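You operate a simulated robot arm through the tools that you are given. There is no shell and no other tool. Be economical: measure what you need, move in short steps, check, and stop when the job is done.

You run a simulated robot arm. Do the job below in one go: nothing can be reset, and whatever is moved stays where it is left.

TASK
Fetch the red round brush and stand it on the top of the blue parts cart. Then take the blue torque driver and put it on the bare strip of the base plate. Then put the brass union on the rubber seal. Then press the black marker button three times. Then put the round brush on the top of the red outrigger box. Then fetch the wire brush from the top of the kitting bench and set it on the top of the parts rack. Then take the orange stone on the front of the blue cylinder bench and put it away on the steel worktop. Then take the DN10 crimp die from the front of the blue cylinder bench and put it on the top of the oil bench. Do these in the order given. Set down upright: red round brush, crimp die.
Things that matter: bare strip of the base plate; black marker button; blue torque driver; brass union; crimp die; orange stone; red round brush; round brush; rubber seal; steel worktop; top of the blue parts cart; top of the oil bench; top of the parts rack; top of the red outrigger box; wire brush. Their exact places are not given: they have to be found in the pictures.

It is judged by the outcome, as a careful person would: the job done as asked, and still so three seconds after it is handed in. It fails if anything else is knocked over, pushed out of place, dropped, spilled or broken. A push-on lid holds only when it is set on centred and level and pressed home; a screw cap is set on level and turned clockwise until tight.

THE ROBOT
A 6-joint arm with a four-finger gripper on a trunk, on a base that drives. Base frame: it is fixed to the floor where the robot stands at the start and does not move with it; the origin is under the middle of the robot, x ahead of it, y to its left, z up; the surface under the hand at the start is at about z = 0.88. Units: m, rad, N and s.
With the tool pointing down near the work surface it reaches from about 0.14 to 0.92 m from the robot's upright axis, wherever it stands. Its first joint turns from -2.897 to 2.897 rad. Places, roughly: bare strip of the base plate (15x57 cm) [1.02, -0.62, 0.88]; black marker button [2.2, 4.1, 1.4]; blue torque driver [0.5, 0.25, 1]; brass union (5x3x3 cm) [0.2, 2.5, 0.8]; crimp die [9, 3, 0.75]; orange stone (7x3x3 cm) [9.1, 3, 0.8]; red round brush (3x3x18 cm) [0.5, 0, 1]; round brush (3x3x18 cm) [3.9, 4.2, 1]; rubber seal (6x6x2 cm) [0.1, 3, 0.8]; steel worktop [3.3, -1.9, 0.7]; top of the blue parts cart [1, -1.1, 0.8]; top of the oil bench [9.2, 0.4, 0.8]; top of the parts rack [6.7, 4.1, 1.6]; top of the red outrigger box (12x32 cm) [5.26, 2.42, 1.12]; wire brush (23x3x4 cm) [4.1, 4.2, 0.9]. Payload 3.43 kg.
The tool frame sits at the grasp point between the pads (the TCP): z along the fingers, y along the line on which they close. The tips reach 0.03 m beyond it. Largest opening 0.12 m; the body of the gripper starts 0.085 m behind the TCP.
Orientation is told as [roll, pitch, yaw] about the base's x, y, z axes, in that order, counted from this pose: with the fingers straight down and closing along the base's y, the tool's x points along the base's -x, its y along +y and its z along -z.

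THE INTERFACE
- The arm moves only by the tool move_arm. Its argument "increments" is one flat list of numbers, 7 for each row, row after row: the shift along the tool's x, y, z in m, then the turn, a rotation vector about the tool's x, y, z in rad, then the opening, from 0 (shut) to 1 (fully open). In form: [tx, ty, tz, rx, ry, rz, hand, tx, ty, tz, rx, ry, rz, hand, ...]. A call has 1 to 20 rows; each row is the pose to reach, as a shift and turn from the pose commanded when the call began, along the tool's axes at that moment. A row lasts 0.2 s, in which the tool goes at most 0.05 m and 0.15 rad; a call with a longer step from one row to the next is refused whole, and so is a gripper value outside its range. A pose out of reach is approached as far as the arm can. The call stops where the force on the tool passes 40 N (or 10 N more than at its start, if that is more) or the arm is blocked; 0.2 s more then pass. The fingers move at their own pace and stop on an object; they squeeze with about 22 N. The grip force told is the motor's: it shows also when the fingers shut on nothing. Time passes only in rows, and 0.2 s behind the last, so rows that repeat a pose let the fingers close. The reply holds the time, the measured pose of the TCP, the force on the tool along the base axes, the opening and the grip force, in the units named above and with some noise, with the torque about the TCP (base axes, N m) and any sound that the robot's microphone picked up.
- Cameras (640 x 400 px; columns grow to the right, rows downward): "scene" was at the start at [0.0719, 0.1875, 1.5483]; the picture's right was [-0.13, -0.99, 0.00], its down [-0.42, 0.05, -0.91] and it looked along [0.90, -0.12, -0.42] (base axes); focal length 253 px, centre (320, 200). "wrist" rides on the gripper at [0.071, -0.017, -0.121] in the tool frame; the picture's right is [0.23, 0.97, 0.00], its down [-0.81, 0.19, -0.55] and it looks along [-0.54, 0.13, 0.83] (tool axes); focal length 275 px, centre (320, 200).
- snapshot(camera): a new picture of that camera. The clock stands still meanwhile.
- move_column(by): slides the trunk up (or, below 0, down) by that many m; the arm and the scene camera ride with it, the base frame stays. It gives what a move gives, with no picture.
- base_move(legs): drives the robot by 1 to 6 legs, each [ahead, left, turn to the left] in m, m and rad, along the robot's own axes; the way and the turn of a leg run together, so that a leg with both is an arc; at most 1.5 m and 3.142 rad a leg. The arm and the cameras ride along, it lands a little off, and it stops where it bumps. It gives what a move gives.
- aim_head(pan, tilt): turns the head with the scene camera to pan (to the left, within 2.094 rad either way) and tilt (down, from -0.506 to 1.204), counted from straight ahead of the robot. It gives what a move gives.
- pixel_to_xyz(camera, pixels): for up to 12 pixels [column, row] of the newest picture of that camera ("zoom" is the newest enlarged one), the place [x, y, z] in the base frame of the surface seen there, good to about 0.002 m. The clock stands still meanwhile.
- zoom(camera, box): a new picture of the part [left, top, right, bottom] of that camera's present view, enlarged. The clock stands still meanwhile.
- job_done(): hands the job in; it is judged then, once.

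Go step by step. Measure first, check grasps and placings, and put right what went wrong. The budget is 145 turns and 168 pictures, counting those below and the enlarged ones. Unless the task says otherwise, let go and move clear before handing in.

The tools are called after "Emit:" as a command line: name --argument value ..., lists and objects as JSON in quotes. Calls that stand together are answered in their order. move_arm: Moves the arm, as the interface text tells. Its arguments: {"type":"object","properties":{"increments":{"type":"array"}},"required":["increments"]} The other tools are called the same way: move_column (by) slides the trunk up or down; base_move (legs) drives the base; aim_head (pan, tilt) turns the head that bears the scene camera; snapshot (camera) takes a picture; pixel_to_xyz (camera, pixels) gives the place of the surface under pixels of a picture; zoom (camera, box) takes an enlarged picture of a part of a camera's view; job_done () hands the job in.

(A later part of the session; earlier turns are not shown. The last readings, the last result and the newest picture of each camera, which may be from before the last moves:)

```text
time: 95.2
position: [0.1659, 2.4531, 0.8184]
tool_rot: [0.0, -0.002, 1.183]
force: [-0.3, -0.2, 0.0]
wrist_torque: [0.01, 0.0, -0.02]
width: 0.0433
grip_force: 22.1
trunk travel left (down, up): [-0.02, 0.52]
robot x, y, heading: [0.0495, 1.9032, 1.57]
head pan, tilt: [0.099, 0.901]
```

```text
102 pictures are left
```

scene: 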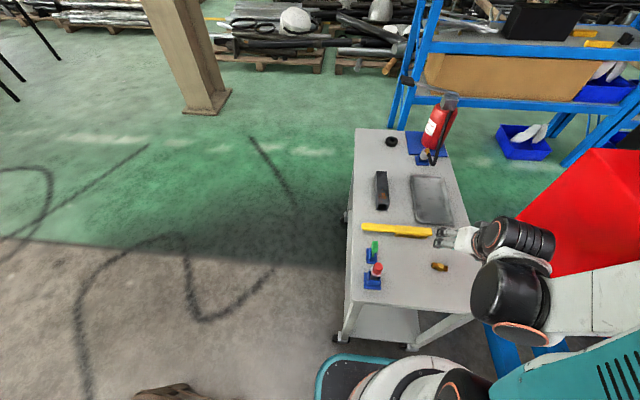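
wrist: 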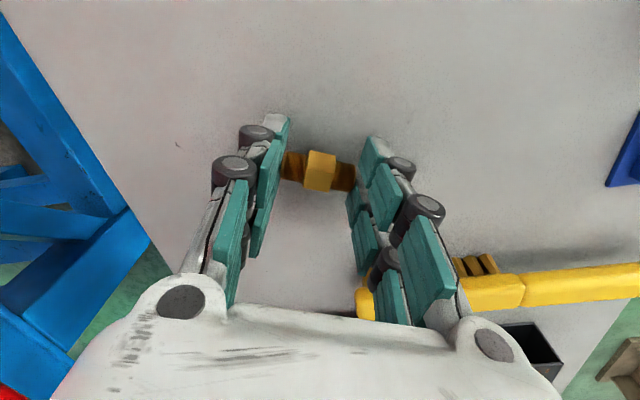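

Held at 43 mm. Lifting to clear everything and checking.

Emit:
move_arm --increments '[0, 0, -0.02, 0, 0, 0, 0, 0, 0, -0.06, 0, 0, 0, 0, 0, 0, -0.1, 0, 0, 0, 0, 0, 0, -0.15, 0, 0, 0, 0, 0, 0, -0.18, 0, 0, 0, 0]'

Emit:
base_move --legs '[[0.15, 0, 0]]'

Emit:
snapshot --camera "wrist"

Emit:
zoom --camera "scene" --box '[345, 70, 475, 180]'

Emit:
pixel_to_xyz --camera "zoom" --pixels '[[253, 240], [253, 258], [235, 250], [272, 250], [380, 290], [375, 300], [400, 335], [370, 240], [420, 150], [470, 130], [310, 215], [390, 285]]'

```text
time: 96.4
position: [0.1644, 2.4526, 0.999]
tool_rot: [0.0, -0.001, 1.182]
force: [0.6, -0.9, -1.5]
wrist_torque: [-0.02, 0.02, 0.05]
width: 0.0435
grip_force: 21.7
trunk travel left (down, up): [-0.02, 0.52]
robot x, y, heading: [0.0497, 1.9041, 1.569]
head pan, tilt: [0.099, 0.901]
```

```text
time: 97.8
position: [0.1638, 2.6015, 0.9998]
tool_rot: [-0.001, 0.002, 1.181]
force: [0.2, 0.3, -0.7]
wrist_torque: [-0.01, -0.03, 0.0]
width: 0.0434
grip_force: 21.7
trunk travel left (down, up): [-0.02, 0.52]
robot x, y, heading: [0.0488, 2.0514, 1.57]
head pan, tilt: [0.099, 0.901]
```

```text
101 pictures are left
```

wrist: 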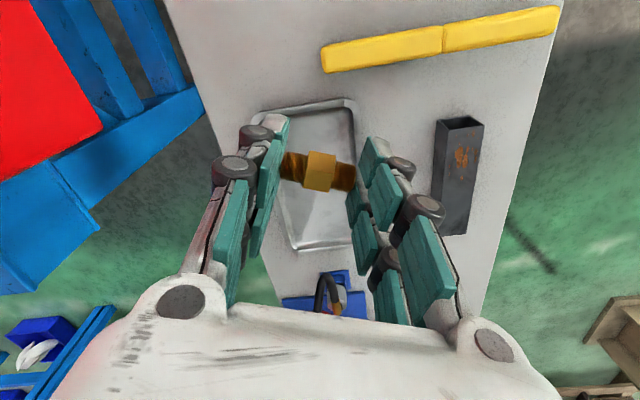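

```text
3.64 times, centred on (410, 125) of scene
```

zoom: 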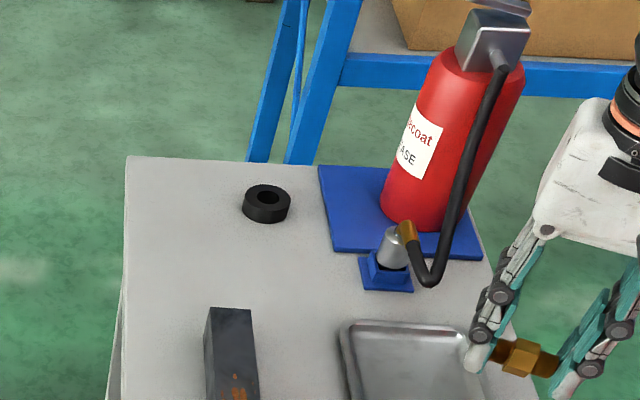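

```text
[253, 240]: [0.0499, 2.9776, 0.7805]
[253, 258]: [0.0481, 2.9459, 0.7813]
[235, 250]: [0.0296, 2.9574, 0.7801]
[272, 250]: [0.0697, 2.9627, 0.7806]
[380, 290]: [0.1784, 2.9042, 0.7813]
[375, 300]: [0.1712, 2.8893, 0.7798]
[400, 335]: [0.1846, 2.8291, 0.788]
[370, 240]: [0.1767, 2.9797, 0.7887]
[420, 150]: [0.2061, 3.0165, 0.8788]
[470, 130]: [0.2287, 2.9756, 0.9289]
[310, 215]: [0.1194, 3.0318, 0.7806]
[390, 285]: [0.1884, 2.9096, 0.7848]
```

Measuring the seal at zoom (266,204) from this closer view.

Emit:
pixel_to_xyz --camera "zoom" --pixels '[[266, 188], [247, 196], [286, 196], [266, 210], [250, 203], [284, 203], [266, 222], [268, 196]]'

```text
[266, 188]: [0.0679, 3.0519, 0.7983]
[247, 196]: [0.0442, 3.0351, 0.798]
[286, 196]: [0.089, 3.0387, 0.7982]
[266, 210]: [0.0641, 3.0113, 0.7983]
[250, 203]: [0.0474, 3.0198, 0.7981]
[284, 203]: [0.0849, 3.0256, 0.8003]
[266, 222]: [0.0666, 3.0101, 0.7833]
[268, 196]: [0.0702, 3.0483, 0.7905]
```

Seal centre (0.067,3.031), top 0.798. Yawing back square and moving ahead toward it at height 1.0.

Emit:
move_arm --increments '[-0.032, 0.03, 0, 0, 0, -0.1, 0, -0.064, 0.061, 0, 0, 0, -0.2, 0, -0.096, 0.092, 0, 0, 0, -0.3, 0, -0.128, 0.122, 0, 0, 0, -0.389, 0, -0.16, 0.153, 0, 0, 0, -0.389, 0, -0.1932, 0.184, 0, 0, 0, -0.389, 0, -0.1932, 0.184, 0, 0, 0, -0.389, 0]'

```text
time: 99.3
position: [0.0652, 2.8517, 0.9991]
tool_rot: [0.002, -0.001, 1.57]
force: [-0.1, 0.6, -1.3]
wrist_torque: [-0.08, -0.02, 0.03]
width: 0.0432
grip_force: 22.0
trunk travel left (down, up): [-0.02, 0.52]
robot x, y, heading: [0.0494, 2.0518, 1.569]
head pan, tilt: [0.099, 0.901]
```

Now tilting 0.35 rad forward and going over the seal at z≈0.87.

Emit:
move_arm --increments '[-0.035, 0, 0.02, 0, -0.12, 0, 0, -0.07, 0, 0.045, 0, -0.24, 0, 0, -0.105, -0.002, 0.07, 0, -0.35, 0, 0, -0.14, -0.002, 0.095, 0, -0.35, 0, 0, -0.171, -0.002, 0.129, 0, -0.35, 0, 0, -0.171, -0.002, 0.129, 0, -0.35, 0, 0]'

Emit:
snapshot --camera "wrist"

Emit:
zoom --camera "scene" --box '[345, 70, 475, 180]'

```text
time: 100.8
position: [0.0684, 3.0207, 0.8686]
tool_rot: [0.001, -0.349, 1.569]
force: [0.6, 0.9, -0.6]
wrist_torque: [-0.06, -0.03, 0.03]
width: 0.0432
grip_force: 22.0
trunk travel left (down, up): [-0.02, 0.52]
robot x, y, heading: [0.0513, 2.0533, 1.569]
head pan, tilt: [0.099, 0.901]
```

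```text
99 pictures are left
```

wrist: 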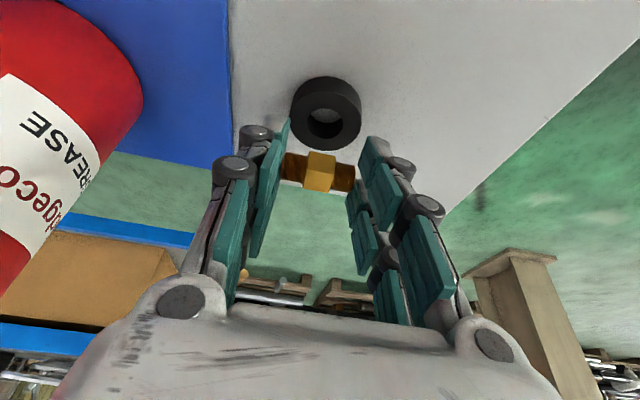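

```text
3.64 times, centred on (410, 125) of scene
```

zoom: 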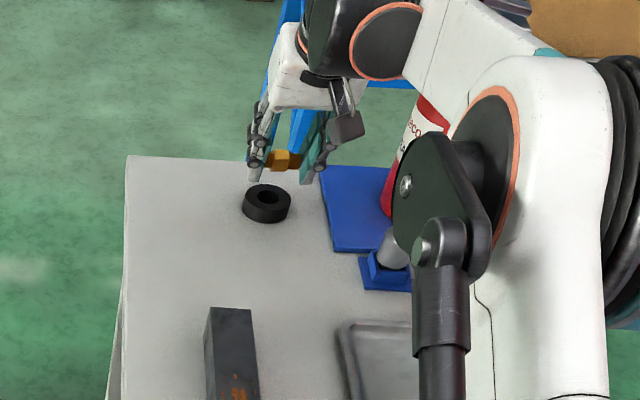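

Reach is fine. Verify seal centre from the wrist view and the held union height.

Emit:
pixel_to_xyz --camera "wrist" --pixels '[[325, 80], [326, 146], [294, 112], [359, 116], [322, 160], [320, 180]]'

Emit:
move_arm --increments '[0.004, 0, 0.012, 0, 0, 0, 0, 0.0062, 0.001, 0.0229, 0, 0, 0, 0, 0.0062, 0.001, 0.0229, 0, 0, 0, 0]'

Emit:
snapshot --camera "wrist"

```text
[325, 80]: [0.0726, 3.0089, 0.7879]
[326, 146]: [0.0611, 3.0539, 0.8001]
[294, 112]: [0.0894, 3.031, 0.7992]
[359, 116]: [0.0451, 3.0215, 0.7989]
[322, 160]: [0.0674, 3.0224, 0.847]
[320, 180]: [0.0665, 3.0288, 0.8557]
```

```text
time: 101.5
position: [0.0684, 3.022, 0.8451]
tool_rot: [0.001, -0.349, 1.568]
force: [-0.4, -0.4, -0.9]
wrist_torque: [-0.01, -0.01, 0.02]
width: 0.0433
grip_force: 22.4
trunk travel left (down, up): [-0.02, 0.52]
robot x, y, heading: [0.0466, 2.0513, 1.57]
head pan, tilt: [0.099, 0.901]
```

```text
97 pictures are left
```

wrist: 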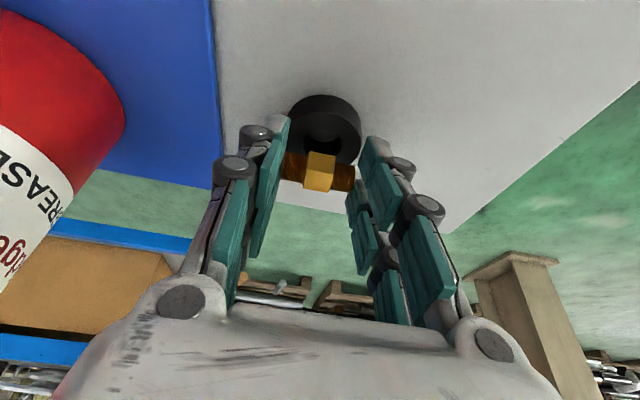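

Centred. Creeping down to contact.

Emit:
move_arm --increments '[0.0015, 0, 0.004, 0, 0, 0, 0, 0.0021, 0, 0.0056, 0, 0, 0, 0, 0.0021, 0, 0.0056, 0, 0, 0, 0]'

Emit:
move_arm --increments '[0.0005, 0, 0.0014, 0, 0, 0, 0, 0.0007, 0, 0.0019, 0, 0, 0, 0]'

Emit:
snapshot --camera "wrist"

```text
time: 102.3
position: [0.0674, 3.0238, 0.839]
tool_rot: [-0.001, -0.35, 1.568]
force: [0.8, -0.6, -0.8]
wrist_torque: [-0.01, -0.01, -0.01]
width: 0.0432
grip_force: 22.1
trunk travel left (down, up): [-0.02, 0.52]
robot x, y, heading: [0.0516, 2.0553, 1.565]
head pan, tilt: [0.099, 0.901]
```

```text
time: 103.0
position: [0.0684, 3.0236, 0.8374]
tool_rot: [0.0, -0.349, 1.568]
force: [-0.2, 0.4, 0.0]
wrist_torque: [-0.03, 0.0, -0.03]
width: 0.0432
grip_force: 21.5
trunk travel left (down, up): [-0.02, 0.52]
robot x, y, heading: [0.0507, 2.0531, 1.572]
head pan, tilt: [0.099, 0.901]
```

```text
96 pictures are left
```

wrist: 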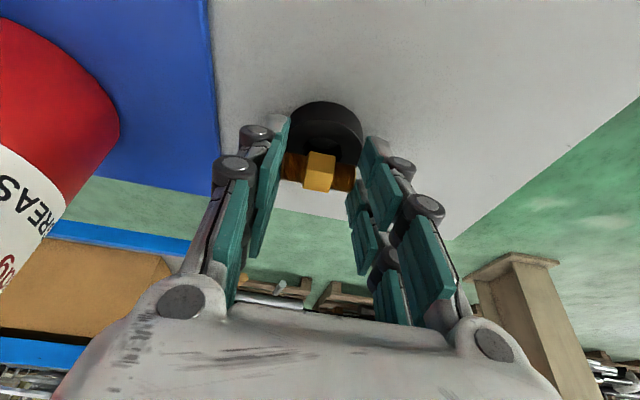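

No contact yet; another two small steps.

Emit:
move_arm --increments '[0.0004, 0, 0.0009, 0, 0, 0, 0, 0.0007, 0, 0.0019, 0, 0, 0, 0]'

Emit:
move_arm --increments '[0.0004, 0, 0.0009, 0, 0, 0, 0, 0.0006, 0, 0.0016, 0, 0, 0, 0]'

Emit:
move_arm --increments '[0.0002, 0, 0.0005, 0, 0, 0, 0, 0.0003, 0, 0.0009, 0, 0, 0, 0]'

```text
time: 103.5
position: [0.0688, 3.0232, 0.8364]
tool_rot: [0.0, -0.349, 1.569]
force: [-1.0, -0.2, -1.0]
wrist_torque: [-0.02, -0.01, -0.03]
width: 0.0431
grip_force: 22.0
trunk travel left (down, up): [-0.02, 0.52]
robot x, y, heading: [0.0531, 2.0522, 1.571]
head pan, tilt: [0.099, 0.901]
```

```text
time: 104.2
position: [0.0678, 3.0235, 0.8336]
tool_rot: [-0.001, -0.347, 1.572]
force: [-0.2, -0.7, 1.1]
wrist_torque: [-0.01, -0.03, 0.0]
width: 0.0432
grip_force: 21.3
trunk travel left (down, up): [-0.02, 0.52]
robot x, y, heading: [0.0529, 2.0513, 1.573]
head pan, tilt: [0.099, 0.901]
```

```text
time: 104.8
position: [0.0674, 3.024, 0.8332]
tool_rot: [0.0, -0.348, 1.57]
force: [-1.0, 0.2, 3.6]
wrist_torque: [0.02, 0.02, 0.02]
width: 0.0431
grip_force: 21.5
trunk travel left (down, up): [-0.02, 0.52]
robot x, y, heading: [0.0501, 2.05, 1.575]
head pan, tilt: [0.099, 0.901]
```

Light contact (3.6 N). Opening slightly, then retreating straight up.

Emit:
move_arm --increments '[0, 0, 0, 0, 0, 0, 0.4, 0, 0, 0, 0, 0, 0, 0.45, 0, 0, 0, 0, 0, 0, 0.5, 0, 0, 0, 0, 0, 0, 0.5, -0.007, 0, -0.019, 0, 0, 0, 0.55, -0.02, 0, -0.056, 0, 0, 0, 0.6, -0.034, 0, -0.094, 0, 0, 0, 0.6, -0.034, 0, -0.094, 0, 0, 0, 0.6]'

Emit:
snapshot --camera "wrist"

Emit:
zoom --camera "wrist" --box '[270, 40, 390, 140]'

```text
time: 106.3
position: [0.0698, 3.0214, 0.9064]
tool_rot: [0.004, -0.332, 1.569]
force: [-0.4, -0.1, -24.0]
wrist_torque: [-0.04, 0.27, 0.0]
width: 0.0718
grip_force: 0.0
trunk travel left (down, up): [-0.02, 0.52]
robot x, y, heading: [0.0498, 2.0528, 1.572]
head pan, tilt: [0.099, 0.901]
stopped in row 7: the force on the tool passed its limit at 116 N (the readings are from after the stop); the commanded pose is now the measured one
```

```text
95 pictures are left
```

wrist: 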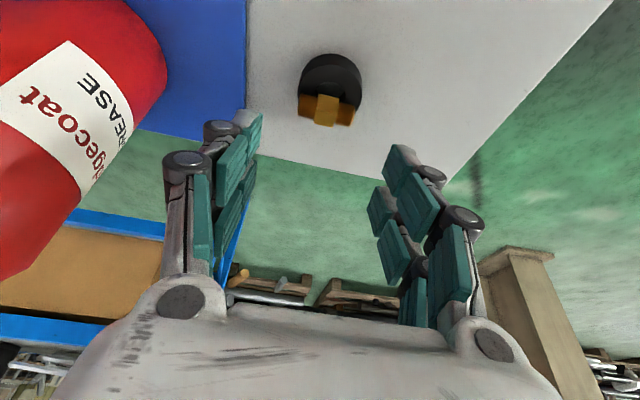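

```text
4.00 times, centred on (330, 90) of wrist
```

zoom: 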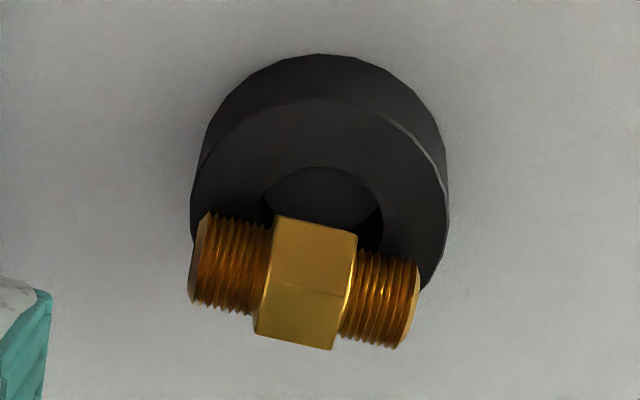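

The union is on the seal, but the retreat met a force of 116 N – something is touching the arm. I'll look before moving.

Emit:
pixel_to_xyz --camera "zoom" --pixels '[[310, 280], [230, 260], [380, 300], [320, 250], [200, 225], [440, 230], [320, 105], [300, 310]]'

Emit:
snapshot --camera "scene"

```text
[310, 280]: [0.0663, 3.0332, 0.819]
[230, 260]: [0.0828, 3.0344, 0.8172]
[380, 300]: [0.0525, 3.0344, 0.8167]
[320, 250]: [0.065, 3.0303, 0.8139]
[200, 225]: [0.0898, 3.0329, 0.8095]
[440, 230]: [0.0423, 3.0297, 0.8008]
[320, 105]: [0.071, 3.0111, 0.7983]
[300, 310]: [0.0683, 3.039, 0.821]
```

```text
93 pictures are left
```

scene: 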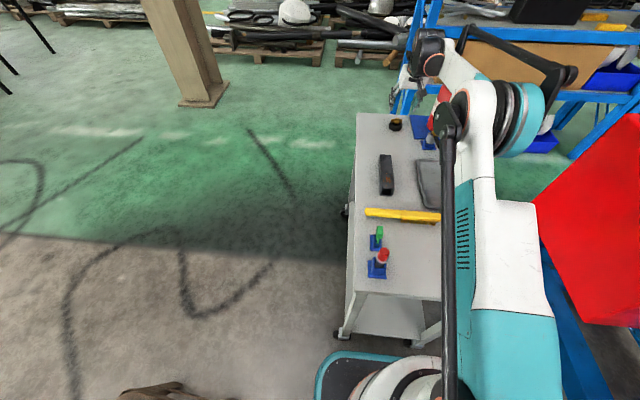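

Union sits centred at (0.067,3.033). Measuring what might be touching the arm: shelf post, beam, extinguisher head.

Emit:
pixel_to_xyz --camera "scene" --pixels '[[430, 60], [420, 40], [402, 95], [410, 95], [437, 88], [441, 70], [420, 5], [500, 15], [395, 108], [560, 75], [470, 40], [437, 100]]'

Emit:
zoom --camera "scene" --box '[370, 0, 590, 160]'

```text
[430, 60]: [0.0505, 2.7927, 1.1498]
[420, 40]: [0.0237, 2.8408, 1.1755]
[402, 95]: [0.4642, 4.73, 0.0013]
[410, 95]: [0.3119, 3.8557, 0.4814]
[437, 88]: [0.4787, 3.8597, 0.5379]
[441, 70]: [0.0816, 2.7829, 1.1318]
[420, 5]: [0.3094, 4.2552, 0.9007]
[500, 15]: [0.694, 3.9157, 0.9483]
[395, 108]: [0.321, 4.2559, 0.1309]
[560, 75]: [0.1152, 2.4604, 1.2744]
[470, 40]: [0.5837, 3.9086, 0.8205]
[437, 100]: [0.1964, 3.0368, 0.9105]
```

```text
2.50 times, centred on (480, 80) of scene
```

zoom: 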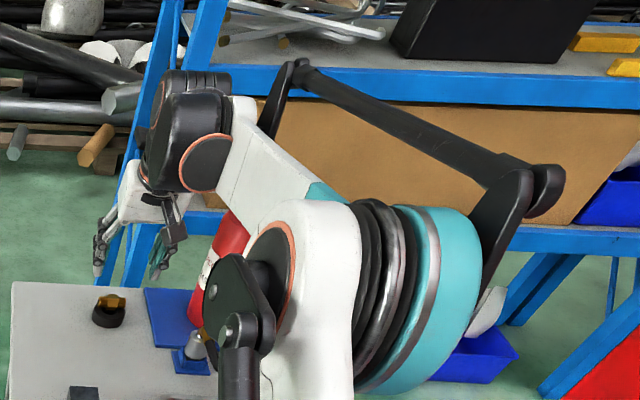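

No external contact is visible; likely the arm was at its limit there. I'll retract gently toward the robot at this height.

Emit:
move_arm --increments '[0.019, 0, -0.007, 0, 0, 0, 0.6, 0.038, 0, -0.014, 0, 0, 0, 0.6, 0.075, 0, -0.027, 0, 0, 0, 0.6]'

Emit:
snapshot --camera "scene"

```text
time: 107.1
position: [0.0689, 2.94, 0.9121]
tool_rot: [0.001, -0.337, 1.567]
force: [0.1, 0.4, -1.4]
wrist_torque: [0.01, -0.01, -0.02]
width: 0.0721
grip_force: 0.0
trunk travel left (down, up): [-0.02, 0.52]
robot x, y, heading: [0.0498, 2.0549, 1.571]
head pan, tilt: [0.099, 0.901]
```

```text
91 pictures are left
```

scene: 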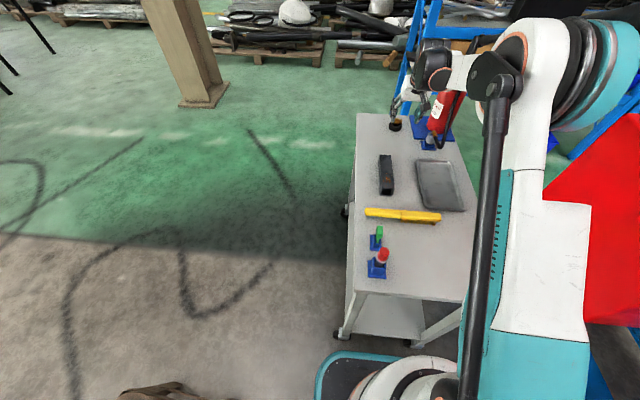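

Free again (force ≈0) and nothing disturbed. Levelling the tool and folding the arm back and up.

Emit:
move_arm --increments '[0.03, 0, -0.034, 0, 0.1, 0, 0.6, 0.06, 0, -0.067, 0, 0.2, 0, 0.6, 0.09, 0, -0.1, 0, 0.3, 0, 0.6, 0.12, 0, -0.135, 0, 0.337, 0, 0.6, 0.15, 0, -0.169, 0, 0.337, 0, 0.6, 0.18, 0, -0.203, 0, 0.337, 0, 0.6, 0.21, 0, -0.237, 0, 0.337, 0, 0.6, 0.24, 0, -0.27, 0, 0.337, 0, 0.6, 0.27, 0, -0.304, 0, 0.337, 0, 0.6, 0.3, 0, -0.338, 0, 0.337, 0, 0.6, 0.3416, 0, -0.36, 0, 0.337, 0, 0.6]'

Emit:
aim_head --pan -0.5 --tilt 0.3

Emit:
base_move --legs '[[-0.2, 0, 0], [-0.45, -0.25, 0]]'

Emit:
snapshot --camera "scene"

```text
time: 109.5
position: [0.0707, 2.4985, 1.1391]
tool_rot: [0.002, 0.0, 1.568]
force: [-0.5, 1.1, -0.2]
wrist_torque: [-0.04, 0.03, -0.03]
width: 0.0722
grip_force: 0.1
trunk travel left (down, up): [-0.02, 0.52]
robot x, y, heading: [0.0516, 2.0507, 1.568]
head pan, tilt: [0.099, 0.901]
```

```text
time: 110.5
position: [0.0702, 2.5008, 1.1394]
tool_rot: [0.002, 0.0, 1.568]
force: [1.1, 0.2, -0.6]
wrist_torque: [0.0, -0.04, 0.01]
width: 0.0718
grip_force: 0.0
trunk travel left (down, up): [-0.02, 0.52]
robot x, y, heading: [0.0521, 2.0536, 1.569]
head pan, tilt: [-0.499, 0.3]
```

```text
time: 114.7
position: [0.3247, 1.855, 1.1389]
tool_rot: [0.001, 0.0, 1.563]
force: [-0.9, 0.7, 0.8]
wrist_torque: [-0.01, 0.0, 0.0]
width: 0.0722
grip_force: 0.0
trunk travel left (down, up): [-0.02, 0.52]
robot x, y, heading: [0.2988, 1.4098, 1.564]
head pan, tilt: [-0.499, 0.3]
```

```text
90 pictures are left
```

scene: 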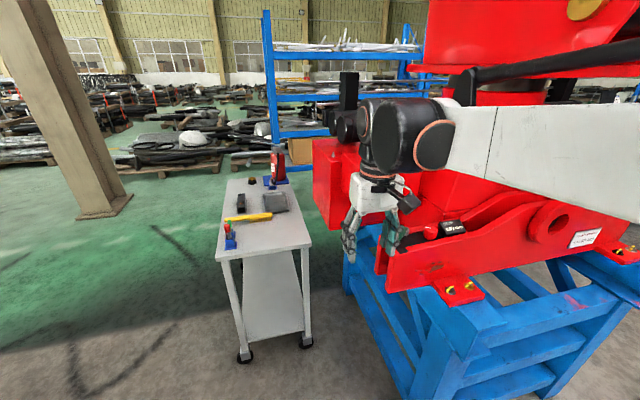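

Now to the marker button at (2.2,4.1,1.4). I'll back a bit, turn to face east and look for a route past the red machine.

Emit:
base_move --legs '[[-0.15, 0, 0], [0, 0, -1.564]]'

Emit:
aim_head --pan 0.35 --tilt 0.35

Emit:
move_arm --increments '[0, 0, 0, 0, 0, 0, 0.6, 0, 0, 0, 0, 0, 0, 0.6, 0, 0, 0, 0, 0, 0, 0.6, 0, 0, 0, 0, 0, 0, 0.3, 0, 0, 0, 0, 0, 0, 0]'

Emit:
snapshot --camera "scene"

```text
time: 119.8
position: [0.7469, 1.2447, 1.1394]
tool_rot: [0.004, 0.0, 0.008]
force: [0.3, -0.8, 0.3]
wrist_torque: [-0.04, 0.03, 0.0]
width: 0.0721
grip_force: 0.1
trunk travel left (down, up): [-0.02, 0.52]
robot x, y, heading: [0.2994, 1.2606, 0.015]
head pan, tilt: [-0.499, 0.3]
```

```text
time: 121.0
position: [0.7466, 1.2465, 1.1393]
tool_rot: [0.0, 0.002, 0.011]
force: [0.9, -0.2, -0.1]
wrist_torque: [-0.03, 0.0, 0.01]
width: 0.0721
grip_force: 0.1
trunk travel left (down, up): [-0.02, 0.52]
robot x, y, heading: [0.2989, 1.2592, 0.01]
head pan, tilt: [0.351, 0.351]
```

```text
time: 122.2
position: [0.7468, 1.2461, 1.1393]
tool_rot: [0.002, 0.0, 0.01]
force: [0.4, -0.4, 0.2]
wrist_torque: [-0.02, 0.01, -0.01]
width: 0.0
grip_force: 22.1
trunk travel left (down, up): [-0.02, 0.52]
robot x, y, heading: [0.298, 1.2589, 0.01]
head pan, tilt: [0.351, 0.351]
```

```text
89 pictures are left
```

scene: 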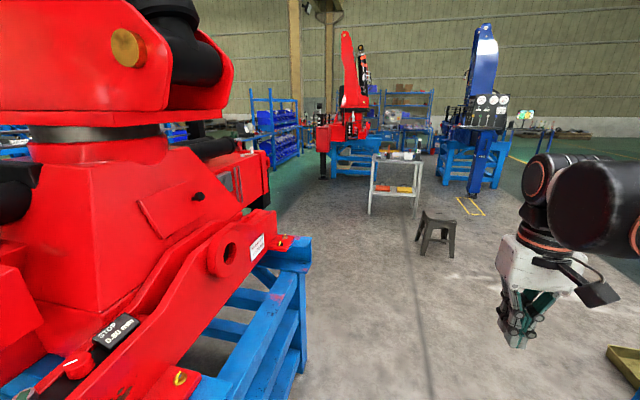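

Floor to the east is open. Measuring waypoints and obstacles.

Emit:
pixel_to_xyz --camera "scene" --pixels '[[425, 250], [452, 255], [370, 212], [415, 205], [301, 270], [262, 175], [270, 165], [285, 130], [330, 190], [240, 130], [470, 195], [440, 155]]'

Emit:
zoom --camera "scene" --box '[200, 80, 360, 200]'

```text
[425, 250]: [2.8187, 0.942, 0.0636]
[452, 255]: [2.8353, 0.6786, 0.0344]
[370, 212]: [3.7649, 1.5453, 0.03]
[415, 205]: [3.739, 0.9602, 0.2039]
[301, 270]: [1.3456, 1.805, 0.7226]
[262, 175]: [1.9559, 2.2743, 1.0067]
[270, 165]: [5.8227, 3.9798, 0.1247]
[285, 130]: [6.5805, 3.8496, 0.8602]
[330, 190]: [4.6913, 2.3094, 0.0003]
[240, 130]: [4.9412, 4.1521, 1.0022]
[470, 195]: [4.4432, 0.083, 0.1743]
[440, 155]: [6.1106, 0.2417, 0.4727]
```

```text
3.33 times, centred on (280, 140) of scene
```

zoom: 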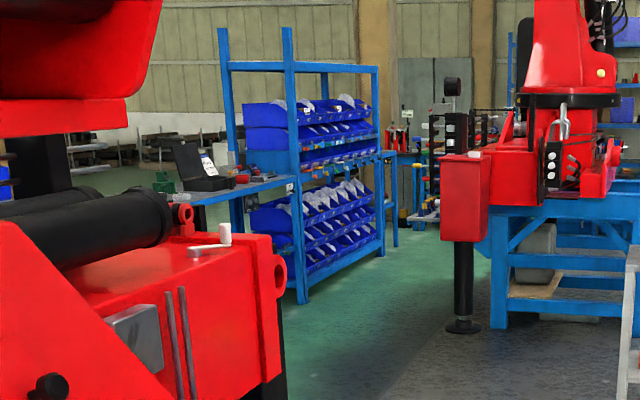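

Route: east along y≈1.4 to x≈2.65, then turn north. Stool (2.82,0.8) and outrigger end (x≈2.0,y≈2.3) both stay clear.

Emit:
base_move --legs '[[1.2, 0.1, 0], [1.15, 0.03, 0], [0, 0, 1.56]]'

Emit:
aim_head --pan 0.1 --tilt 0.2

Emit:
move_arm --increments '[0, 0, 0, 0, 0, 0, 0, 0, 0, 0, 0, 0, 0, 0, 0, 0, 0, 0, 0, 0, 0, 0, 0, 0, 0, 0, 0, 0, 0, 0, 0, 0, 0, 0, 0]'

Emit:
snapshot --camera "scene"

```text
time: 137.6
position: [2.6675, 1.8896, 1.1393]
tool_rot: [0.004, 0.0, 1.568]
force: [-0.6, 0.3, -0.4]
wrist_torque: [-0.01, 0.0, -0.02]
width: 0.0
grip_force: 22.2
trunk travel left (down, up): [-0.02, 0.52]
robot x, y, heading: [2.6475, 1.4418, 1.575]
head pan, tilt: [0.351, 0.351]
```

```text
time: 138.3
position: [2.667, 1.8896, 1.1387]
tool_rot: [0.002, 0.0, 1.57]
force: [-0.2, 0.3, -0.1]
wrist_torque: [0.01, -0.04, 0.03]
width: 0.0
grip_force: 21.5
trunk travel left (down, up): [-0.02, 0.52]
robot x, y, heading: [2.645, 1.4428, 1.573]
head pan, tilt: [0.099, 0.201]
```

```text
time: 139.5
position: [2.6666, 1.8902, 1.139]
tool_rot: [0.002, 0.0, 1.57]
force: [0.2, -0.2, -0.3]
wrist_torque: [-0.02, 0.01, 0.0]
width: 0.0
grip_force: 21.9
trunk travel left (down, up): [-0.02, 0.52]
robot x, y, heading: [2.6505, 1.442, 1.571]
head pan, tilt: [0.099, 0.201]
```

```text
87 pictures are left
```

scene: 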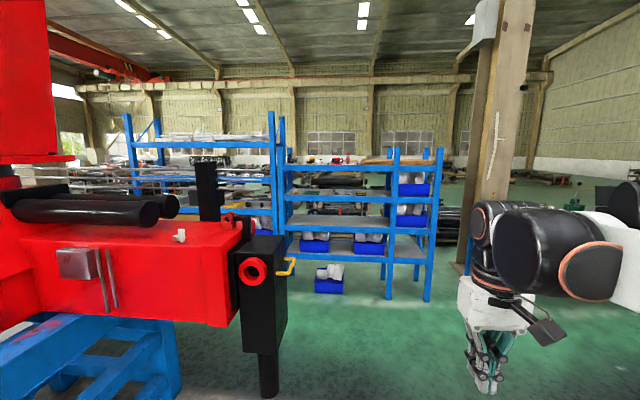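

The rack ahead is at about the right place; zooming on it for the button.

Emit:
zoom --camera "scene" --box '[260, 120, 460, 245]'

Emit:
pixel_to_xyz --camera "scene" --pixels '[[335, 160], [290, 165], [395, 160], [440, 155], [388, 290], [310, 160], [280, 300], [360, 155]]'

```text
3.20 times, centred on (360, 182) of scene
```

zoom: 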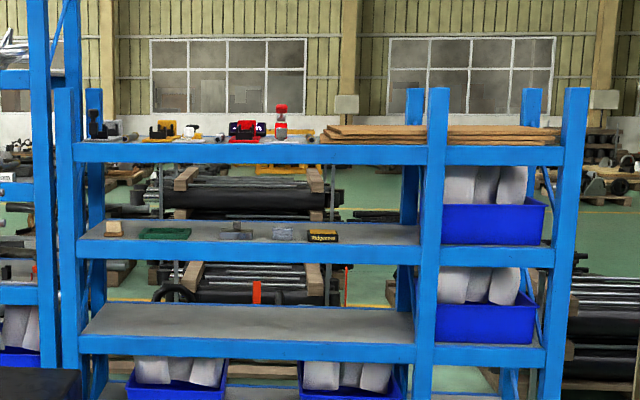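

```text
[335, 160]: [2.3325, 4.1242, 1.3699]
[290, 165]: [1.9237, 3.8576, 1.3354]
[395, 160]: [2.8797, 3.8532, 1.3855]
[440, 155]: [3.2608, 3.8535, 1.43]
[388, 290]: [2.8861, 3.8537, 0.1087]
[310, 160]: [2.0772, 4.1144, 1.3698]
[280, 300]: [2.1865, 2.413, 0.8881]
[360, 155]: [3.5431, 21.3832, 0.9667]
```

The button must be on the top shelf (z 1.37, front edge y 3.85). I'll raise the trunk and drive up in front of it.

Emit:
move_column --by 0.46

Emit:
base_move --legs '[[1.4, 0, 0], [0.5, 0.4, 0]]'

Emit:
aim_head --pan 0.1 --tilt 0.6

Emit:
move_arm --increments '[0, 0, 0, 0, 0, 0, 0, 0, 0, 0, 0, 0, 0, 0, 0, 0, 0, 0, 0, 0, 0, 0, 0, 0, 0, 0, 0, 0, 0, 0, 0, 0, 0, 0, 0]'

Emit:
snapshot --camera "scene"

Emit:
snapshot --camera "wrist"

```text
refused: 0.46 is not a number from -0.4 to 0.4
```

```text
time: 149.8
position: [2.2528, 3.7974, 1.139]
tool_rot: [0.003, 0.0, 1.567]
force: [0.0, -0.9, -0.4]
wrist_torque: [0.01, 0.01, 0.0]
width: 0.0001
grip_force: 21.8
trunk travel left (down, up): [-0.02, 0.52]
robot x, y, heading: [2.2288, 3.3482, 1.572]
head pan, tilt: [0.099, 0.201]
```

```text
time: 150.6
position: [2.2536, 3.7978, 1.1394]
tool_rot: [0.002, 0.001, 1.566]
force: [-0.2, 0.5, 0.6]
wrist_torque: [0.01, 0.05, 0.03]
width: 0.0002
grip_force: 22.2
trunk travel left (down, up): [-0.02, 0.52]
robot x, y, heading: [2.2293, 3.3503, 1.57]
head pan, tilt: [0.099, 0.6]
```

```text
time: 151.8
position: [2.2534, 3.7972, 1.1388]
tool_rot: [0.001, -0.001, 1.566]
force: [-0.3, 0.4, 0.2]
wrist_torque: [-0.04, -0.02, 0.0]
width: 0.0
grip_force: 21.8
trunk travel left (down, up): [-0.02, 0.52]
robot x, y, heading: [2.2314, 3.3487, 1.575]
head pan, tilt: [0.099, 0.6]
```

```text
85 pictures are left
```

scene: 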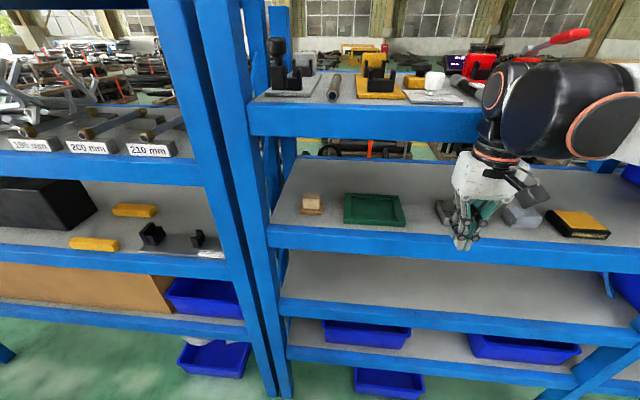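

```text
84 pictures are left
```

wrist: 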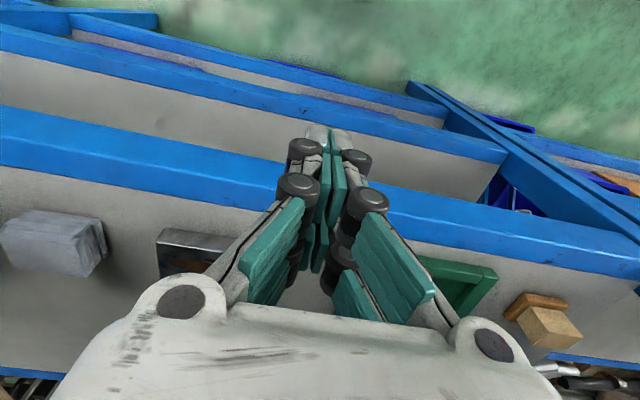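

The trunk command was too large and was refused, but nothing touched. Backing off, raising the trunk 0.4, and looking at the top shelf.

Emit:
base_move --legs '[[-0.25, 0, 0]]'

Emit:
move_column --by 0.4

Emit:
move_arm --increments '[0, 0, -0.04, 0, 0, 0, 0, 0, 0, -0.08, 0, 0, 0, 0]'

Emit:
snapshot --camera "scene"

Emit:
zoom --camera "scene" --box '[270, 90, 520, 250]'

```text
time: 153.7
position: [2.2506, 3.5469, 1.139]
tool_rot: [0.002, 0.001, 1.572]
force: [0.2, 0.0, -0.9]
wrist_torque: [0.0, -0.02, -0.03]
width: 0.0
grip_force: 21.8
trunk travel left (down, up): [-0.02, 0.52]
robot x, y, heading: [2.2321, 3.0963, 1.579]
head pan, tilt: [0.099, 0.6]
```

```text
time: 157.5
position: [2.2511, 3.5465, 1.5381]
tool_rot: [0.002, 0.0, 1.572]
force: [-0.3, -0.7, -0.1]
wrist_torque: [-0.04, -0.07, -0.01]
width: 0.0
grip_force: 22.3
trunk travel left (down, up): [-0.42, 0.12]
robot x, y, heading: [2.234, 3.0996, 1.573]
head pan, tilt: [0.099, 0.6]
```

```text
time: 158.1
position: [2.2523, 3.5447, 1.6209]
tool_rot: [0.002, -0.001, 1.574]
force: [0.4, -0.2, 0.1]
wrist_torque: [0.0, 0.0, 0.0]
width: 0.0
grip_force: 22.0
trunk travel left (down, up): [-0.42, 0.12]
robot x, y, heading: [2.2343, 3.0963, 1.571]
head pan, tilt: [0.099, 0.6]
```

```text
83 pictures are left
```

scene: 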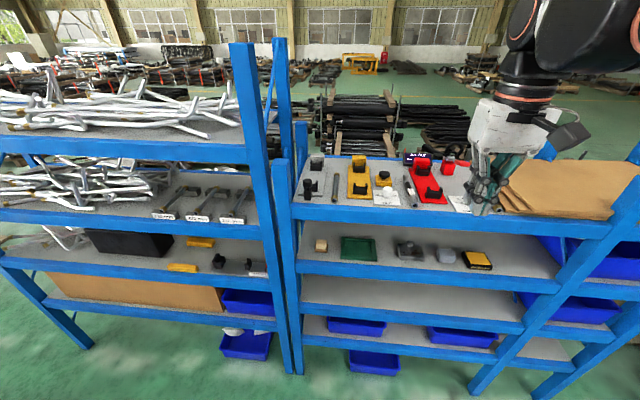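

```text
2.50 times, centred on (395, 170) of scene
```

zoom: 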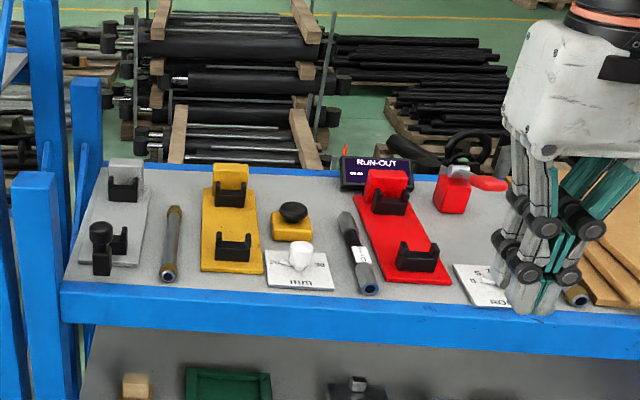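

The black mushroom on a yellow block at zoom (292,212) is a candidate. Zooming closer.

Emit:
zoom --camera "scene" --box '[340, 150, 430, 210]'

Emit:
pixel_to_xyz --camera "zoom" --pixels '[[312, 168], [295, 170], [330, 170], [312, 155], [312, 180], [312, 215], [330, 280], [110, 150], [490, 260], [100, 40]]'

```text
6.67 times, centred on (385, 180) of scene
```

zoom: 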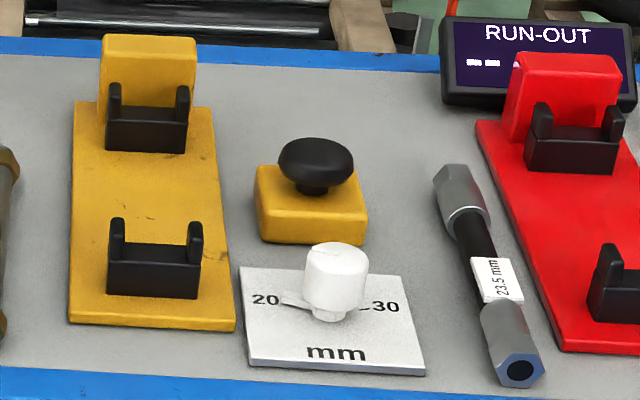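

```text
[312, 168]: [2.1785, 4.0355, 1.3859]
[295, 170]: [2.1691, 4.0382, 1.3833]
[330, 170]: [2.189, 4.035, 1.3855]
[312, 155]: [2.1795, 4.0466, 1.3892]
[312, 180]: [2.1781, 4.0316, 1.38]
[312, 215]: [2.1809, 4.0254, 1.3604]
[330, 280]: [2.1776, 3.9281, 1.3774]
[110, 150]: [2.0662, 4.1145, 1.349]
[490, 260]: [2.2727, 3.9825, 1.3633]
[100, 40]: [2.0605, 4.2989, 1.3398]
```

The marker button's black top is at (2.179,4.042,1.39), on the yellow block. I'll drive in 0.25, then bring the closed fingertips over it.

Emit:
base_move --legs '[[0.25, 0, 0]]'

Emit:
move_arm --increments '[-0.04, 0.0125, 0, 0, 0, 0, 0, -0.08, 0.025, 0, 0, 0, 0, 0, -0.12, 0.037, 0, 0, 0, 0, 0, -0.16, 0.05, 0, 0, 0, 0, 0, -0.2, 0.062, 0, 0, 0, 0, 0, -0.245, 0.074, 0, 0, 0, 0, 0, -0.245, 0.074, 0.04, 0, 0, 0, 0, -0.245, 0.074, 0.08, 0, 0, 0, 0, -0.245, 0.074, 0.11, 0, 0, 0, 0, -0.245, 0.074, 0.14, 0, 0, 0, 0, -0.245, 0.074, 0.14, 0, 0, 0, 0]'

Emit:
snapshot --camera "wrist"

Emit:
zoom --camera "scene" --box '[280, 100, 500, 240]'

```text
time: 159.9
position: [2.2536, 3.801, 1.6201]
tool_rot: [0.001, -0.001, 1.567]
force: [-0.6, -0.1, 0.6]
wrist_torque: [-0.07, 0.01, -0.02]
width: 0.0002
grip_force: 21.8
trunk travel left (down, up): [-0.42, 0.12]
robot x, y, heading: [2.2316, 3.3521, 1.571]
head pan, tilt: [0.099, 0.6]
```

```text
time: 162.3
position: [2.1808, 4.0451, 1.4799]
tool_rot: [0.002, -0.001, 1.57]
force: [0.0, -0.9, 0.3]
wrist_torque: [0.01, 0.03, 0.01]
width: 0.0
grip_force: 22.0
trunk travel left (down, up): [-0.42, 0.12]
robot x, y, heading: [2.2337, 3.3503, 1.571]
head pan, tilt: [0.099, 0.6]
```

```text
80 pictures are left
```

wrist: 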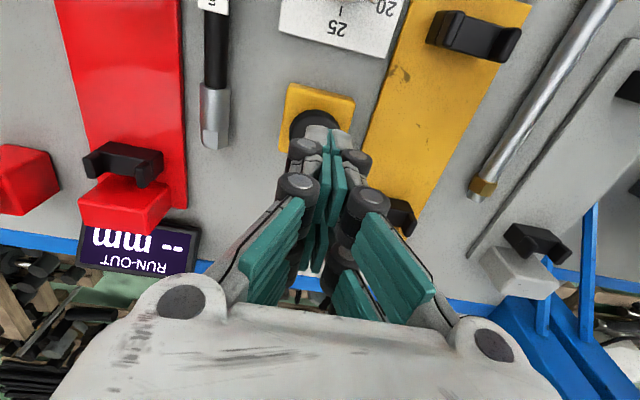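

```text
2.86 times, centred on (390, 170) of scene
```

zoom: 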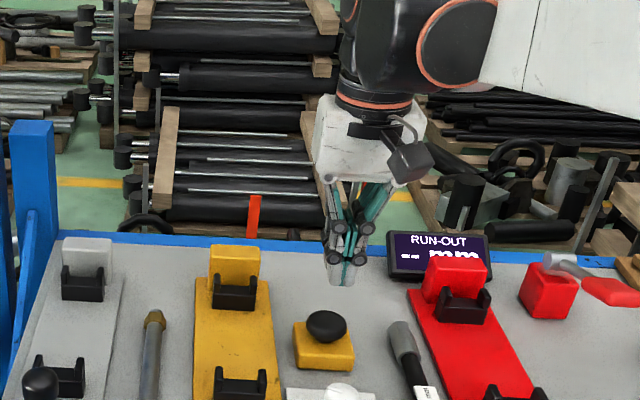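

Measuring the mushroom in the wrist view before pressing.

Emit:
pixel_to_xyz --camera "wrist" --pixels '[[300, 118], [313, 112], [326, 118], [295, 128], [338, 128], [313, 122], [325, 140]]'

```text
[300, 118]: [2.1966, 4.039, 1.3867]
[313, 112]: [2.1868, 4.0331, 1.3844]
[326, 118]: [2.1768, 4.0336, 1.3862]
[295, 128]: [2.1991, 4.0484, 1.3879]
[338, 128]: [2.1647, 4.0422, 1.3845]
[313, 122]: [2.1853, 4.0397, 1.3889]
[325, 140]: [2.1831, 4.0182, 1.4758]
```

The tip is centred on the button (2.182,4.046). Descending toward contact, watching force and sound.

Emit:
move_arm --increments '[0, 0, 0.03, 0, 0, 0, 0, 0, 0, 0.05, 0, 0, 0, 0, 0, 0, 0.056, 0, 0, 0, 0, 0, 0, 0.06, 0, 0, 0, 0, 0, 0, 0.063, 0, 0, 0, 0, 0, 0, 0.066, 0, 0, 0, 0]'

Emit:
zoom --camera "scene" --box '[340, 150, 440, 220]'

```text
time: 163.7
position: [2.1799, 4.046, 1.4145]
tool_rot: [0.002, 0.0, 1.567]
force: [-0.8, 1.1, -0.3]
wrist_torque: [0.02, 0.0, 0.03]
width: 0.0002
grip_force: 22.3
trunk travel left (down, up): [-0.42, 0.12]
robot x, y, heading: [2.2324, 3.3482, 1.565]
head pan, tilt: [0.099, 0.6]
```

```text
5.71 times, centred on (390, 185) of scene
```

zoom: 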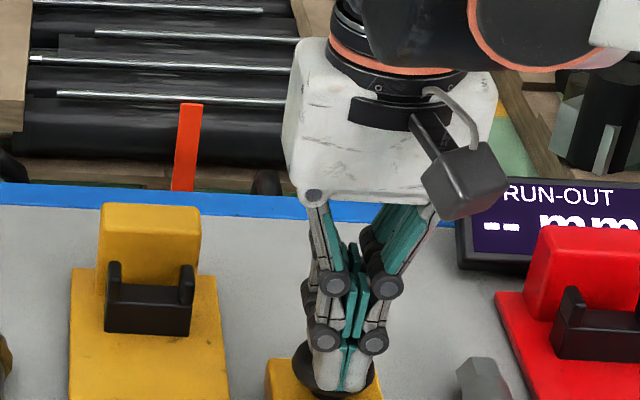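

Tip just above the cap. Stepping down in 1.5 mm rows.

Emit:
move_arm --increments '[0, 0, 0.0015, 0, 0, 0, 0, 0, 0, 0.003, 0, 0, 0, 0, 0, 0, 0.0045, 0, 0, 0, 0]'

Emit:
move_arm --increments '[0, 0, 0.001, 0, 0, 0, 0, 0, 0, 0.002, 0, 0, 0, 0, 0, 0, 0.003, 0, 0, 0, 0]'

```text
time: 164.5
position: [2.1806, 4.0452, 1.4101]
tool_rot: [0.001, 0.0, 1.566]
force: [-0.8, 0.0, 3.1]
wrist_torque: [0.05, 0.0, -0.04]
width: 0.0
grip_force: 21.8
trunk travel left (down, up): [-0.42, 0.12]
robot x, y, heading: [2.2323, 3.3522, 1.575]
head pan, tilt: [0.099, 0.6]
```

```text
time: 165.3
position: [2.1812, 4.0448, 1.4076]
tool_rot: [0.002, -0.001, 1.567]
force: [0.0, 1.0, 8.7]
wrist_torque: [0.11, 0.03, -0.03]
width: 0.0061
grip_force: 33.5
trunk travel left (down, up): [-0.42, 0.12]
robot x, y, heading: [2.2292, 3.3499, 1.57]
head pan, tilt: [0.099, 0.6]
heard: click
```

A click: press 1. Releasing fully, then pressing again the same amount.

Emit:
move_arm --increments '[0, 0, -0.006, 0, 0, 0, 0, 0, 0, -0.012, 0, 0, 0, 0, 0, 0, -0.015, 0, 0, 0, 0, 0, 0, -0.015, 0, 0, 0, 0]'

Emit:
move_arm --increments '[0, 0, 0.005, 0, 0, 0, 0, 0, 0, 0.009, 0, 0, 0, 0, 0, 0, 0.012, 0, 0, 0, 0, 0, 0, 0.0145, 0, 0, 0, 0]'

```text
time: 166.3
position: [2.1813, 4.0458, 1.4203]
tool_rot: [0.002, 0.0, 1.567]
force: [-0.7, 0.3, -0.3]
wrist_torque: [0.0, 0.02, 0.0]
width: 0.0002
grip_force: 33.5
trunk travel left (down, up): [-0.42, 0.12]
robot x, y, heading: [2.2333, 3.3514, 1.573]
head pan, tilt: [0.099, 0.6]
```

```text
time: 167.3
position: [2.1801, 4.0455, 1.4069]
tool_rot: [0.001, -0.001, 1.567]
force: [0.2, 2.1, 3.4]
wrist_torque: [0.07, -0.01, 0.01]
width: 0.0002
grip_force: 33.7
trunk travel left (down, up): [-0.42, 0.12]
robot x, y, heading: [2.2317, 3.3538, 1.57]
head pan, tilt: [0.099, 0.6]
heard: click
```

Second click. Release and press a third time.

Emit:
move_arm --increments '[0, 0, -0.006, 0, 0, 0, 0, 0, 0, -0.012, 0, 0, 0, 0, 0, 0, -0.015, 0, 0, 0, 0, 0, 0, -0.015, 0, 0, 0, 0]'

Emit:
move_arm --increments '[0, 0, 0.005, 0, 0, 0, 0, 0, 0, 0.009, 0, 0, 0, 0, 0, 0, 0.012, 0, 0, 0, 0, 0, 0, 0.0152, 0, 0, 0, 0]'

```text
time: 168.3
position: [2.1809, 4.0439, 1.4209]
tool_rot: [0.002, 0.0, 1.566]
force: [-1.1, 0.3, 0.4]
wrist_torque: [0.0, 0.01, -0.04]
width: 0.0
grip_force: 33.2
trunk travel left (down, up): [-0.42, 0.12]
robot x, y, heading: [2.2326, 3.3508, 1.573]
head pan, tilt: [0.099, 0.6]
```

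```text
time: 169.3
position: [2.1792, 4.0438, 1.4066]
tool_rot: [0.003, -0.001, 1.57]
force: [0.2, -0.1, 4.1]
wrist_torque: [0.06, 0.0, 0.0]
width: 0.0002
grip_force: 33.5
trunk travel left (down, up): [-0.42, 0.12]
robot x, y, heading: [2.231, 3.3494, 1.571]
head pan, tilt: [0.099, 0.6]
heard: click
```

Three clicks. Retreating up and back, then heading east to the kitting bench.

Emit:
move_arm --increments '[0, 0, -0.03, 0, 0, 0, 0, 0, 0, -0.07, 0, 0, 0, 0, 0, 0, -0.11, 0, 0, 0, 0, 0, 0, -0.15, 0, 0, 0, 0, 0, 0, -0.2, 0, 0, 0, 0, 0.04, 0, -0.2, 0, 0, 0, 0, 0.08, 0, -0.2, 0, 0, 0, 0, 0.12, 0, -0.2, 0, 0, 0, 0, 0.16, 0, -0.2, 0, 0, 0, 0, 0.2, 0, -0.2, 0, 0, 0, 0, 0.24, -0.04, -0.2, 0, 0, 0, 0]'

Emit:
zoom --camera "scene" --box '[280, 130, 480, 250]'

Emit:
base_move --legs '[[-0.35, 0, 0], [0, -1.2, 0]]'

Emit:
snapshot --camera "scene"

```text
refused: row 11 steps farther than a row can; nothing moved
```

```text
3.20 times, centred on (380, 190) of scene
```

zoom: 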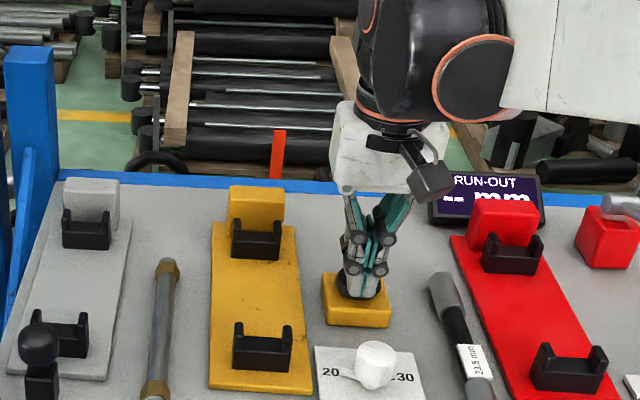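

```text
time: 170.5
position: [2.1793, 3.9831, 1.4071]
tool_rot: [0.002, -0.02, 1.571]
force: [0.4, 9.1, -0.2]
wrist_torque: [0.21, -0.02, 0.04]
width: 0.0002
grip_force: 33.4
trunk travel left (down, up): [-0.42, 0.12]
robot x, y, heading: [2.2329, 3.2822, 1.576]
head pan, tilt: [0.099, 0.6]
stopped in leg 1: the force on the tool passed its limit at 98 N (the readings are from after the stop); the commanded pose is now the measured one
```

```text
76 pictures are left
```

scene: 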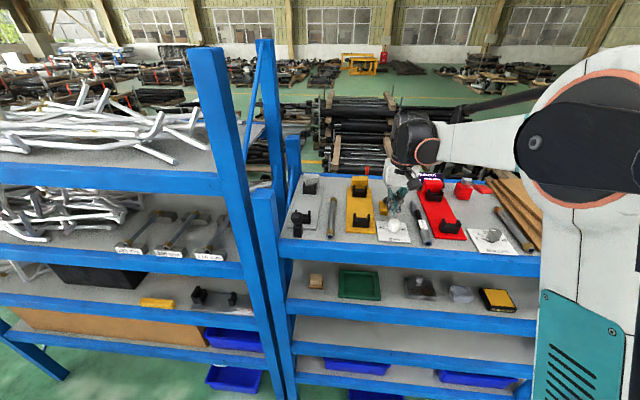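

My retreat was refused but the base moved, dragging the tip against the white knob; it stopped. I'll lift the hand now and then inspect for displacement.

Emit:
move_arm --increments '[-0.01, 0, 0, 0, 0, 0, 0, -0.01, 0, -0.04, 0, 0, 0, 0, -0.01, 0, -0.08, 0, 0, 0, 0, -0.01, 0, -0.12, 0, 0, 0, 0, -0.01, 0, -0.16, 0, 0, 0, 0, 0.03, 0, -0.18, 0, 0, 0, 0, 0.07, 0, -0.19, 0, 0, 0, 0]'

Emit:
zoom --camera "scene" --box '[330, 165, 440, 245]'

```text
time: 172.1
position: [2.1805, 3.9081, 1.5957]
tool_rot: [0.002, -0.018, 1.567]
force: [0.0, -0.3, -0.5]
wrist_torque: [0.0, 0.01, -0.01]
width: 0.0001
grip_force: 33.8
trunk travel left (down, up): [-0.42, 0.12]
robot x, y, heading: [2.2287, 3.2834, 1.569]
head pan, tilt: [0.099, 0.6]
```

```text
5.00 times, centred on (385, 205) of scene
```

zoom: 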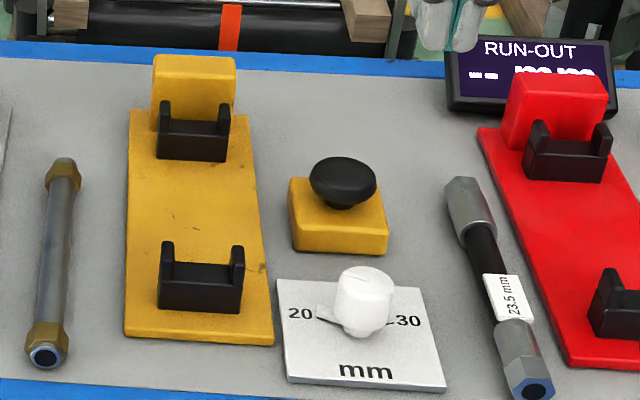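

The knob, pointer and yellow block look unchanged; checking their measured positions against before.

Emit:
pixel_to_xyz --camera "zoom" --pixels '[[343, 178], [343, 168], [311, 180], [375, 180], [340, 235], [365, 290], [360, 275], [290, 285]]'

```text
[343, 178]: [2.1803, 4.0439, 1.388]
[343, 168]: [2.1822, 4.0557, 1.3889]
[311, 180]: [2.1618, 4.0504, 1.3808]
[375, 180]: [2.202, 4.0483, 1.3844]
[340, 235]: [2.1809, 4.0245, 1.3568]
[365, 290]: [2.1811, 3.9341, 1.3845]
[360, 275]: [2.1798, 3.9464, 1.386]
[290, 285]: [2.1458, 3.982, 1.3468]
```

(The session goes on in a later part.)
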